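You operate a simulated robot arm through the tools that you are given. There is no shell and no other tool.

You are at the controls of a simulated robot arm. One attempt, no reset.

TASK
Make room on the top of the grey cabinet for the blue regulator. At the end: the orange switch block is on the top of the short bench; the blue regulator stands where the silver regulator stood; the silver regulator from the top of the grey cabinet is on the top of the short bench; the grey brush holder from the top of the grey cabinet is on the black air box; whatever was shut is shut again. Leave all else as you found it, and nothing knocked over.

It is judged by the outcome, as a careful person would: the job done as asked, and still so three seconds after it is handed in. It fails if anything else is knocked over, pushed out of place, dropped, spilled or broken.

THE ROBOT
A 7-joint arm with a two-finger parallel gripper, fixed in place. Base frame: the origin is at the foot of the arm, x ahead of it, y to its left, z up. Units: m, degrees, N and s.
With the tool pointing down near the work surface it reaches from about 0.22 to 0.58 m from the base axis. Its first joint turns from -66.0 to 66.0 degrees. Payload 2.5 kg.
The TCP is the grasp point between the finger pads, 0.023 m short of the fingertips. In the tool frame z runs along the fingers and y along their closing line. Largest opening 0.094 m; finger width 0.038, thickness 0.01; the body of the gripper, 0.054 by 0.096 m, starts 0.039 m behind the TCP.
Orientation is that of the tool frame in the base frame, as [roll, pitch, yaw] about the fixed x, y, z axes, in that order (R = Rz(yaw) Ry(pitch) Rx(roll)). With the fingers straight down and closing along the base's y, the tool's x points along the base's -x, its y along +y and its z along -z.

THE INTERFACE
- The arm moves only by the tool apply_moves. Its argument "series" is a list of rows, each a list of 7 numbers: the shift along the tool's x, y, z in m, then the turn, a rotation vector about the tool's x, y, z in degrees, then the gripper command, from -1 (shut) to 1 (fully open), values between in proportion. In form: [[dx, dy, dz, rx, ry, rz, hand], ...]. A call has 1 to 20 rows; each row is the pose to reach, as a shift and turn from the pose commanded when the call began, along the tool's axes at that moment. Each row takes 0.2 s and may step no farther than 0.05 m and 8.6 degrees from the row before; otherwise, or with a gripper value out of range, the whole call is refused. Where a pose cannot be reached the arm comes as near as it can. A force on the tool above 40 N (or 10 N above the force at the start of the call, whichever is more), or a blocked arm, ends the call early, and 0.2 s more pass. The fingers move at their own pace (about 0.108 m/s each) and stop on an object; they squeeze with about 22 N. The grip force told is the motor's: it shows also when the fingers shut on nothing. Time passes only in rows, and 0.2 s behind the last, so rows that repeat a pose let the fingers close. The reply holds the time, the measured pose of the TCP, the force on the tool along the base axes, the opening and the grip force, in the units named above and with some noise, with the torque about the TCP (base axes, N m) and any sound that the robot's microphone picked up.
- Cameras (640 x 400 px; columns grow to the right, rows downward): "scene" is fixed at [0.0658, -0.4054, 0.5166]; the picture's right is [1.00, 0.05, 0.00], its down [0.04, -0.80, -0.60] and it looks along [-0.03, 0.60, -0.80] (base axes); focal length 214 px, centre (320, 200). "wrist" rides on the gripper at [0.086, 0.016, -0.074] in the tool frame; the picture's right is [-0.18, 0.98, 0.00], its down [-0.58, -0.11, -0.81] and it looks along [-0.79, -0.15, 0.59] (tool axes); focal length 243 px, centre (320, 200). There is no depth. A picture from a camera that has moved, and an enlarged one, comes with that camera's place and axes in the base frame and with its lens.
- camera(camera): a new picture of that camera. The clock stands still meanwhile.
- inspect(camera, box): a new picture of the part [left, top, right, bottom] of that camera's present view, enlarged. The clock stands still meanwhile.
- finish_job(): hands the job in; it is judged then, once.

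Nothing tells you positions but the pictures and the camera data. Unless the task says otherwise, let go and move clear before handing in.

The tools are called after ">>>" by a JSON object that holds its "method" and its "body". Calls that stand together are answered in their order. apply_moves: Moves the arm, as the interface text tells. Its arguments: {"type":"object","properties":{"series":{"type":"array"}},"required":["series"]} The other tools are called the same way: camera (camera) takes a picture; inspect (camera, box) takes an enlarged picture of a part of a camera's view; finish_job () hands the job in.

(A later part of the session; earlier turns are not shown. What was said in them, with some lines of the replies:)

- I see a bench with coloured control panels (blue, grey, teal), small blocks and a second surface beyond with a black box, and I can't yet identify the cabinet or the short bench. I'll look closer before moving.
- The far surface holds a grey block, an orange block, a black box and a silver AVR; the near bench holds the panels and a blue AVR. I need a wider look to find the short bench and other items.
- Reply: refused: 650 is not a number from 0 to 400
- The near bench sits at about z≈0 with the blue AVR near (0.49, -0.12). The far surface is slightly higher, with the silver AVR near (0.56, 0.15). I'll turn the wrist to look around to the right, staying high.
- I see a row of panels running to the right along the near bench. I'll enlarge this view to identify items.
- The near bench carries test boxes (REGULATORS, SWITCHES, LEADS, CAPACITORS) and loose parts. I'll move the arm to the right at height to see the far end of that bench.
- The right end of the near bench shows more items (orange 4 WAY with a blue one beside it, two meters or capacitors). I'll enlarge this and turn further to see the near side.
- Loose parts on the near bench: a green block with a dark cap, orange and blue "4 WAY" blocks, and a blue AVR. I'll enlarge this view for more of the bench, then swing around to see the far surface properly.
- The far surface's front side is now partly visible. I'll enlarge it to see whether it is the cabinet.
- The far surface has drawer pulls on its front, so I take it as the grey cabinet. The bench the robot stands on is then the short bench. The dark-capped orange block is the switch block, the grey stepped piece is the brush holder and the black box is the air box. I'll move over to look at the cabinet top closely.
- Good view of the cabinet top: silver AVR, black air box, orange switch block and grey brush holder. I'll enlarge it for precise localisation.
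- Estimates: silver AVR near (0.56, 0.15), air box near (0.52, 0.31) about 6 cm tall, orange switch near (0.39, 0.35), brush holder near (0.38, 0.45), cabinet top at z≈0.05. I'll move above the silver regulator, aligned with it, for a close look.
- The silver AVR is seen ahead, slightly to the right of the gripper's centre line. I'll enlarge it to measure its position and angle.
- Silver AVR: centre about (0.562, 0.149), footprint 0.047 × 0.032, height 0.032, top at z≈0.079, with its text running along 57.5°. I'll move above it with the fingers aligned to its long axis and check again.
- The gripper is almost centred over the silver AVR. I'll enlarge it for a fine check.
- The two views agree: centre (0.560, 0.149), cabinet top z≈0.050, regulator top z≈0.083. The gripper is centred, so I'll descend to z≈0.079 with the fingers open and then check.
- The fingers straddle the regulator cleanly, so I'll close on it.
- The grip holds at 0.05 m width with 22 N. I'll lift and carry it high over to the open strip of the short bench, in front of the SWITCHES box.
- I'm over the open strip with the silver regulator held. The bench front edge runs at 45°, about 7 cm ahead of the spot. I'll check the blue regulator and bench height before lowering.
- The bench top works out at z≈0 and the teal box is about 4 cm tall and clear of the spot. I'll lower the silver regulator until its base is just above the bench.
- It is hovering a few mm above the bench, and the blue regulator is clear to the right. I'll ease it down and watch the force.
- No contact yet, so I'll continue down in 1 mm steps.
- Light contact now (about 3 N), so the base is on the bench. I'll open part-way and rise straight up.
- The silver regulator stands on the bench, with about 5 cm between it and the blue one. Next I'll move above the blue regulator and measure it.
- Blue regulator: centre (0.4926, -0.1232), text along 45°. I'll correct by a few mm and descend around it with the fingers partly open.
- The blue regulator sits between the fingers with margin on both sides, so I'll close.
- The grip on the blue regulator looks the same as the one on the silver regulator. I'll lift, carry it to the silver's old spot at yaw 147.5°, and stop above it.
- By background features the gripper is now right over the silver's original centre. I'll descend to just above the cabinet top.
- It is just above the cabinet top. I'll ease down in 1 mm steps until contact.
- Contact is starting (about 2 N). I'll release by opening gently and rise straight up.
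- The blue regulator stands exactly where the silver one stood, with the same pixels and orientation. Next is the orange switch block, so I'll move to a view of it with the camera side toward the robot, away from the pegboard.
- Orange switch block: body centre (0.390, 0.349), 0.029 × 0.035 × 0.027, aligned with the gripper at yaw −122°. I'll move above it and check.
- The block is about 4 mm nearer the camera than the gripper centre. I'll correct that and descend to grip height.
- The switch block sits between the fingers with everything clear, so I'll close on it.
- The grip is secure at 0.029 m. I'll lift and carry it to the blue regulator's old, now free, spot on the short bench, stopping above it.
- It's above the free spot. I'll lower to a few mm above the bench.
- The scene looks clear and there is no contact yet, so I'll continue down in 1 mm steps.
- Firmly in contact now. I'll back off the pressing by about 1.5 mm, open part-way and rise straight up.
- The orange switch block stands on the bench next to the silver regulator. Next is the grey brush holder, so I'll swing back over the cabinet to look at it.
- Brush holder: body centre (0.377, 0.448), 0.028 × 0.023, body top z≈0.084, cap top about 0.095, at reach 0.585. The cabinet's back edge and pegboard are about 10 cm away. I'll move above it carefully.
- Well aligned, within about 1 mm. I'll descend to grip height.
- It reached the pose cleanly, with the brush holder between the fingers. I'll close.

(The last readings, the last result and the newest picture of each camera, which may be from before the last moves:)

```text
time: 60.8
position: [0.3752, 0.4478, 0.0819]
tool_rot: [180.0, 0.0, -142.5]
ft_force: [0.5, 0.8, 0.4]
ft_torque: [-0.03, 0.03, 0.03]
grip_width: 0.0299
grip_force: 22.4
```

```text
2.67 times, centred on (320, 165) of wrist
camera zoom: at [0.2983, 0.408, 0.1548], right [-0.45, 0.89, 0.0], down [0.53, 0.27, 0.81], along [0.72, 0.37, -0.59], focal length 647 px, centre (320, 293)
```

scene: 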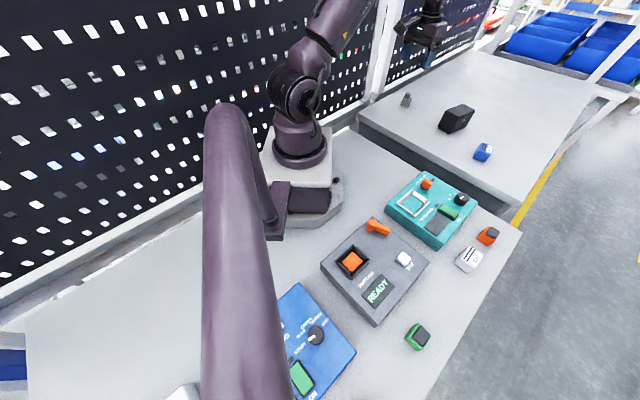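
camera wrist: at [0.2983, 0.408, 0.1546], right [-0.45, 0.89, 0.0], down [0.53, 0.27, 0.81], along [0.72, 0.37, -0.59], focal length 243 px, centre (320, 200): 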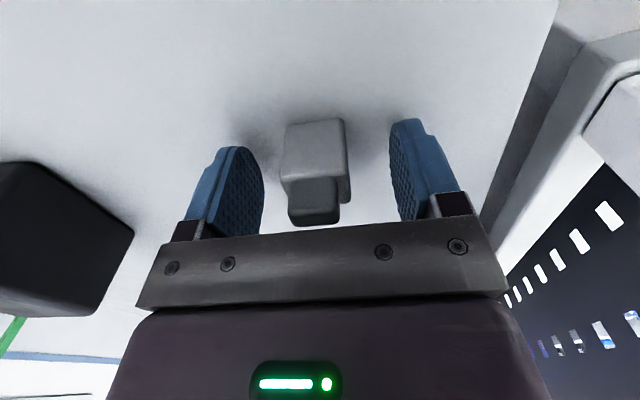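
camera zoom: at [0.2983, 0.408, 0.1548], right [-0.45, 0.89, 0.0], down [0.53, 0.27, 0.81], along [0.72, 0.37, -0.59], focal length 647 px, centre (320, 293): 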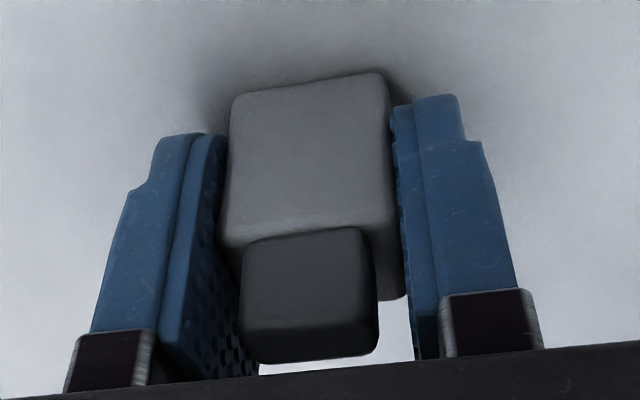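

The grip holds at 0.030 m. The air box top is at about z≈0.115, with the long axis at about 31° and the near edge at (0.481, 0.282). I'll lift and carry the brush holder over the near half of the box.

>>> {"method": "apply_moves", "body": {"series": [[0, 0, -0.015, 0, 0, 0, -1], [0, 0, -0.04, 0, 0, 0, -1], [0, 0, -0.075, 0, 0, 0, -1], [0, 0, -0.11, 0, 0, 0, -1], [0, 0, -0.13, 0, 0, 0, -1], [-0.002, -0.0332, -0.13, 0, 0, 1.1, -1], [-0.0041, -0.0664, -0.13, 0, 0, 2.2, -1], [-0.0061, -0.0996, -0.13, 0, 0, 3.2, -1], [-0.0081, -0.1329, -0.13, 0, 0, 4.3, -1], [-0.0102, -0.1661, -0.13, 0, 0, 5.4, -1], [-0.0122, -0.1993, -0.13, 0, 0, 6.5, -1], [-0.0122, -0.1993, -0.13, 0, 0, 6.5, -1]]}}

>>> {"method": "camera", "body": {"camera": "wrist"}}

>>> {"method": "inspect", "body": {"camera": "scene", "box": [400, 50, 528, 140]}}

```text
time: 63.4
position: [0.5069, 0.2962, 0.2093]
tool_rot: [-179.9, 0.0, -148.9]
ft_force: [-0.3, -0.3, -0.2]
ft_torque: [-0.05, -0.02, -0.03]
grip_width: 0.0296
grip_force: 22.4
```

```text
taken
camera wrist: at [0.4259, 0.2652, 0.284], right [-0.35, 0.94, 0.0], down [0.55, 0.21, 0.81], along [0.76, 0.28, -0.59], focal length 243 px, centre (320, 200)
```

wrist: 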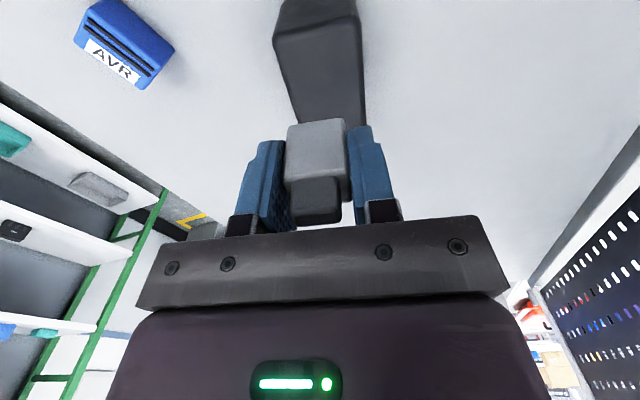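

```text
4.44 times, centred on (464, 95) of scene
camera zoom: at [0.0658, -0.4054, 0.5166], right [1.0, 0.05, 0.0], down [0.04, -0.8, -0.6], along [-0.03, 0.6, -0.8], focal length 953 px, centre (-320, 667)
```

zoom: 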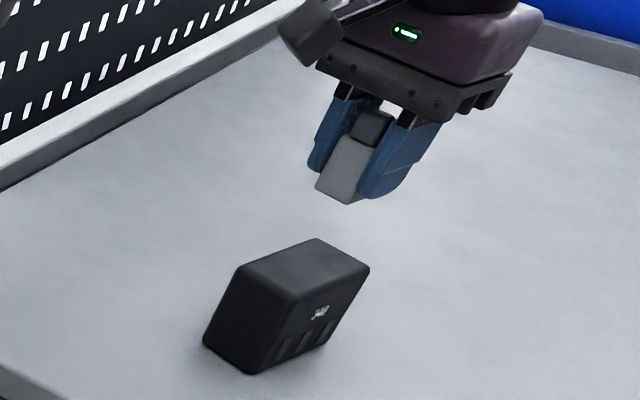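

I'm above the box. I'll enlarge to measure its top face relative to the gripper.

>>> {"method": "inspect", "body": {"camera": "wrist", "box": [240, 0, 400, 130]}}

```text
3.08 times, centred on (320, 65) of wrist
camera zoom: at [0.4259, 0.2652, 0.284], right [-0.35, 0.94, 0.0], down [0.55, 0.21, 0.81], along [0.76, 0.28, -0.59], focal length 746 px, centre (320, 615)
```

zoom: 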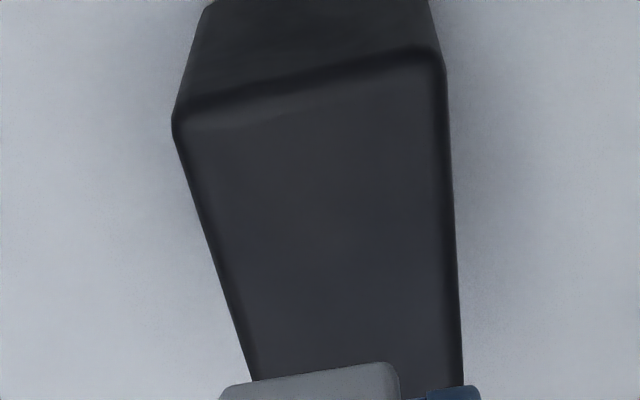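

The TCP is 3 cm in from the box's near edge and about 3 mm off its centre line. I'll correct that and descend to just above contact.

>>> {"method": "apply_moves", "body": {"series": [[0, 0.0025, 0.015, 0, 0, 0, -1], [0, 0.0025, 0.03, 0, 0, 0, -1], [0, 0.0025, 0.045, 0, 0, 0, -1], [0, 0.0025, 0.053, 0, 0, 0, -1], [0, 0.0025, 0.053, 0, 0, 0, -1]]}}

>>> {"method": "camera", "body": {"camera": "wrist"}}

>>> {"method": "inspect", "body": {"camera": "scene", "box": [400, 50, 528, 140]}}

```text
time: 64.6
position: [0.5065, 0.2991, 0.1561]
tool_rot: [-180.0, 0.0, -148.9]
ft_force: [-1.1, -0.9, -0.5]
ft_torque: [0.01, -0.03, -0.02]
grip_width: 0.0295
grip_force: 22.0
```

```text
taken
camera wrist: at [0.4239, 0.2687, 0.2312], right [-0.35, 0.94, 0.0], down [0.55, 0.21, 0.81], along [0.76, 0.28, -0.59], focal length 243 px, centre (320, 200)
```

wrist: 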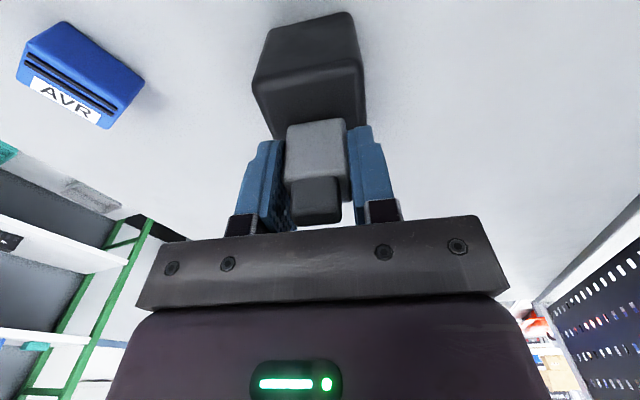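

```text
4.44 times, centred on (464, 95) of scene
camera zoom: at [0.0658, -0.4054, 0.5166], right [1.0, 0.05, 0.0], down [0.04, -0.8, -0.6], along [-0.03, 0.6, -0.8], focal length 953 px, centre (-320, 667)
```

zoom: 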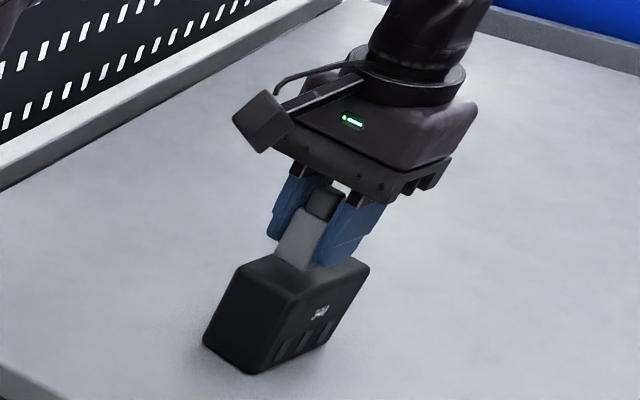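

It is hovering just above the box top. I'll ease down in small steps and watch the force.

>>> {"method": "apply_moves", "body": {"series": [[0, 0, 0.002, 0, 0, 0, -1], [0, 0, 0.004, 0, 0, 0, -1], [0, 0, 0.004, 0, 0, 0, -1]]}}

>>> {"method": "apply_moves", "body": {"series": [[0, 0, 0.0015, 0, 0, 0, -1], [0, 0, 0.0015, 0, 0, 0, -1]]}}

>>> {"method": "apply_moves", "body": {"series": [[0, 0, 0.0012, 0, 0, 0, -1], [0, 0, 0.0012, 0, 0, 0, -1]]}}

```text
time: 65.4
position: [0.5054, 0.2985, 0.1526]
tool_rot: [-180.0, 0.0, -148.9]
ft_force: [-0.4, -0.5, -1.0]
ft_torque: [0.02, 0.01, 0.01]
grip_width: 0.0295
grip_force: 22.4
```

```text
time: 66.0
position: [0.5053, 0.2986, 0.1504]
tool_rot: [179.9, 0.0, -148.9]
ft_force: [-0.4, 0.0, -0.2]
ft_torque: [0.06, 0.01, -0.03]
grip_width: 0.0297
grip_force: 21.9
```

```text
time: 66.6
position: [0.5061, 0.2994, 0.1495]
tool_rot: [180.0, 0.1, -149.0]
ft_force: [0.3, 0.2, 0.8]
ft_torque: [0.0, -0.01, 0.04]
grip_width: 0.0294
grip_force: 22.1
```

No contact yet at z≈0.1495, so I'll keep stepping down.

>>> {"method": "apply_moves", "body": {"series": [[0, 0, 0.0012, 0, 0, 0, -1], [0, 0, 0.0012, 0, 0, 0, -1]]}}

>>> {"method": "apply_moves", "body": {"series": [[0, 0, 0.001, 0, 0, 0, -1], [0, 0, 0.001, 0, 0, 0, -1]]}}

>>> {"method": "inspect", "body": {"camera": "scene", "box": [430, 80, 494, 130]}}

```text
time: 67.2
position: [0.507, 0.2988, 0.1491]
tool_rot: [179.9, 0.1, -148.9]
ft_force: [-2.5, 0.2, 10.6]
ft_torque: [-0.05, 0.16, -0.02]
grip_width: 0.0295
grip_force: 21.9
```

```text
time: 67.8
position: [0.5068, 0.3002, 0.149]
tool_rot: [-180.0, 0.1, -148.9]
ft_force: [-4.1, 1.3, 19.2]
ft_torque: [-0.01, 0.17, 0.01]
grip_width: 0.0296
grip_force: 22.1
```

```text
8.00 times, centred on (462, 105) of scene
camera zoom: at [0.0657, -0.4054, 0.5166], right [1.0, 0.05, 0.0], down [0.04, -0.8, -0.6], along [-0.03, 0.6, -0.8], focal length 1716 px, centre (-816, 960)
```

zoom: 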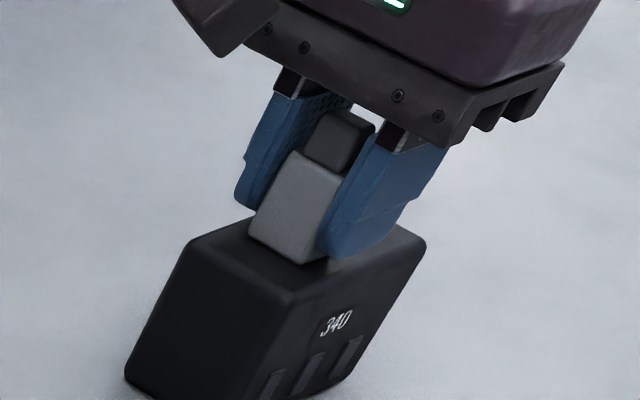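

In contact with the box top (about 19 N). I'll back off the pressing by about 1.8 mm, open and rise.

>>> {"method": "apply_moves", "body": {"series": [[0, 0, -0.0017, 0, 0, 0, -1], [0, 0, -0.0017, 0, 0, 0, -1], [0, 0, -0.0017, 0, 0, 0, -0.2], [0, 0, -0.0017, 0, 0, 0, 0.1], [0, 0, -0.0017, 0, 0, 0, 0.2], [0, 0, -0.012, 0, 0, 0, 0.2], [0, 0, -0.03, 0, 0, 0, 0.2], [0, 0, -0.06, 0, 0, 0, 0.2], [0, 0, -0.1, 0, 0, 0, 0.2], [0, 0, -0.13, 0, 0, 0, 0.2]]}}

>>> {"method": "camera", "body": {"camera": "wrist"}}

>>> {"method": "inspect", "body": {"camera": "scene", "box": [430, 80, 494, 130]}}

>>> {"method": "camera", "body": {"camera": "scene"}}

```text
time: 70.0
position: [0.5065, 0.2972, 0.279]
tool_rot: [-180.0, 0.1, -148.9]
ft_force: [0.8, -0.1, -0.4]
ft_torque: [0.01, -0.01, 0.0]
grip_width: 0.0562
grip_force: 0.1
```

```text
taken
camera wrist: at [0.4242, 0.2678, 0.3524], right [-0.35, 0.94, 0.0], down [0.55, 0.21, 0.81], along [0.75, 0.28, -0.59], focal length 243 px, centre (320, 200)
```

wrist: 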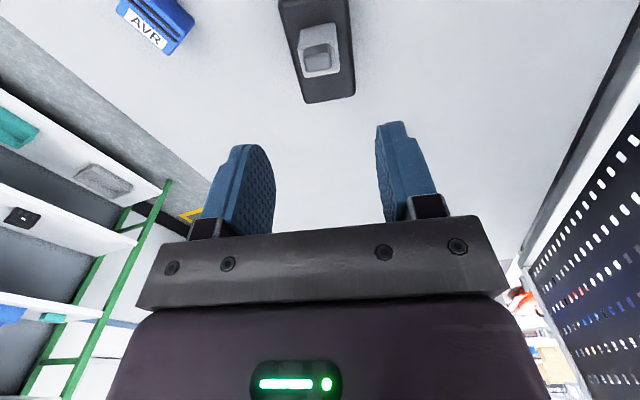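

```text
8.00 times, centred on (462, 105) of scene
camera zoom: at [0.0658, -0.4054, 0.5166], right [1.0, 0.05, 0.0], down [0.04, -0.8, -0.6], along [-0.03, 0.6, -0.8], focal length 1716 px, centre (-816, 960)
```

zoom: 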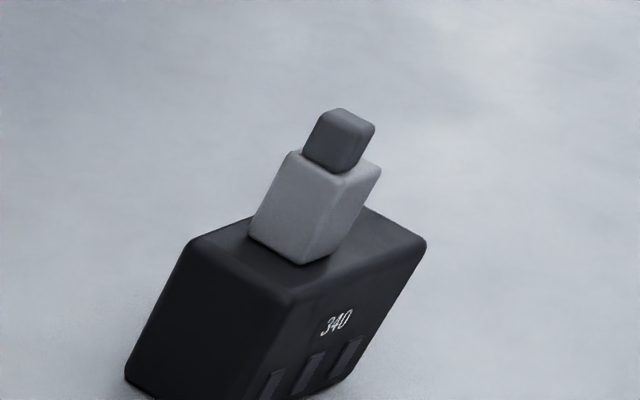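

```text
taken
```

scene: 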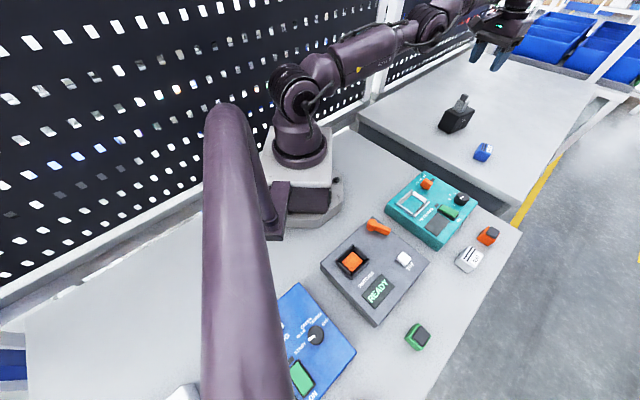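

All four parts appear to be in place: brush holder on the black air box, blue regulator on the cabinet, silver regulator and orange switch on the bench. I'll do a final close check of the surroundings.

>>> {"method": "inspect", "body": {"camera": "scene", "box": [360, 160, 540, 290]}}

>>> {"method": "inspect", "body": {"camera": "scene", "box": [380, 80, 520, 180]}}

>>> {"method": "inspect", "body": {"camera": "scene", "box": [280, 260, 480, 400]}}

>>> {"method": "inspect", "body": {"camera": "wrist", "box": [240, 0, 400, 120]}}

```text
3.08 times, centred on (450, 225) of scene
camera zoom: at [0.0658, -0.4054, 0.5166], right [1.0, 0.05, 0.0], down [0.04, -0.8, -0.6], along [-0.03, 0.6, -0.8], focal length 660 px, centre (-80, 123)
```

zoom: 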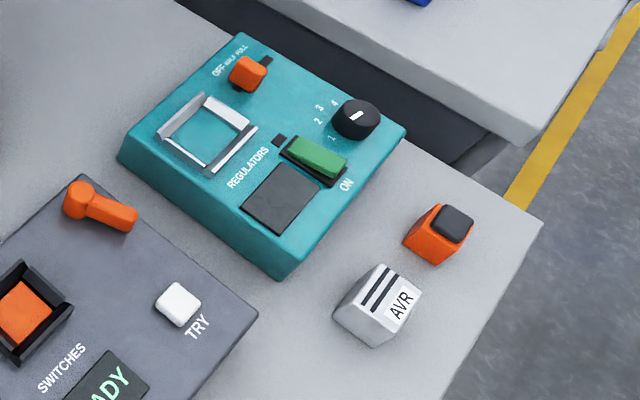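

```text
4.00 times, centred on (450, 130) of scene
camera zoom: at [0.0658, -0.4054, 0.5166], right [1.0, 0.05, 0.0], down [0.04, -0.8, -0.6], along [-0.03, 0.6, -0.8], focal length 858 px, centre (-200, 480)
```

zoom: 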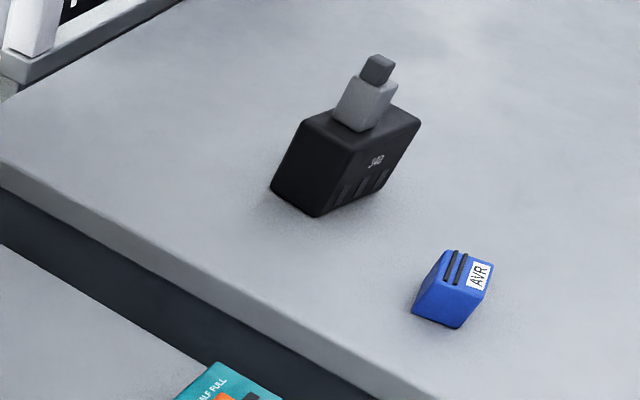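

```text
2.86 times, centred on (380, 330) of scene
camera zoom: at [0.0658, -0.4054, 0.5166], right [1.0, 0.05, 0.0], down [0.04, -0.8, -0.6], along [-0.03, 0.6, -0.8], focal length 613 px, centre (149, -171)
```

zoom: 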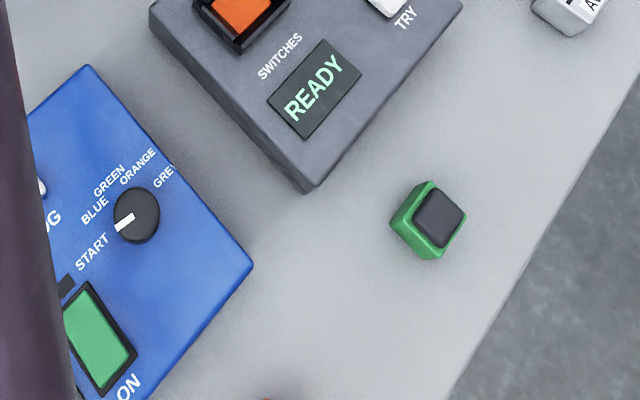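

```text
3.33 times, centred on (320, 60) of wrist
camera zoom: at [0.4242, 0.2678, 0.3524], right [-0.35, 0.94, 0.0], down [0.55, 0.21, 0.81], along [0.75, 0.28, -0.59], focal length 809 px, centre (320, 667)
```

zoom: 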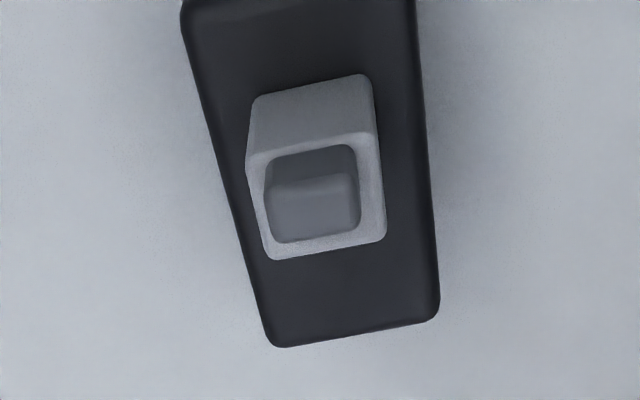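

Everything stands upright and steady: the brush holder on the black air box, the blue regulator where the silver one stood, and the silver regulator and orange switch block on the short bench. I opened nothing, I see nothing else moved in these views, and the gripper is empty and clear, so I'm handing in.

>>> {"method": "finish_job", "body": {}}

```text
The job is handed in.
```

The job is handed in, and the last pictures showed every part standing upright where it was asked for. I have had no verdict back.

- **Blue regulator:** it stands on the grey cabinet where the silver one stood, facing the same way. The before and after pictures match almost exactly.
- **Silver regulator:** it is on the short bench, in front of the REGULATORS box.
- **Orange switch block:** it is on the short bench, on the blue regulator's old spot.
- **Grey brush holder:** it is on top of the black air box, about 3 cm in from the near edge.
- **Everything else:** I opened nothing, and in the last pictures I saw nothing else moved. The right-hand end of the bench, with the "4 WAY" blocks, was not in those pictures, and the arm did not work there. The gripper is empty and clear.

Nothing in the room is labelled with the names you used, so three of them are my reading:

- **Grey cabinet:** I took this to be the surface with the drawer pulls.
- **Short bench:** I took this to be the bench the robot stands on.
- **Orange switch block:** I took this to be the orange block with the dark cap. I left the orange "4 WAY" block alone; it was already on the bench.
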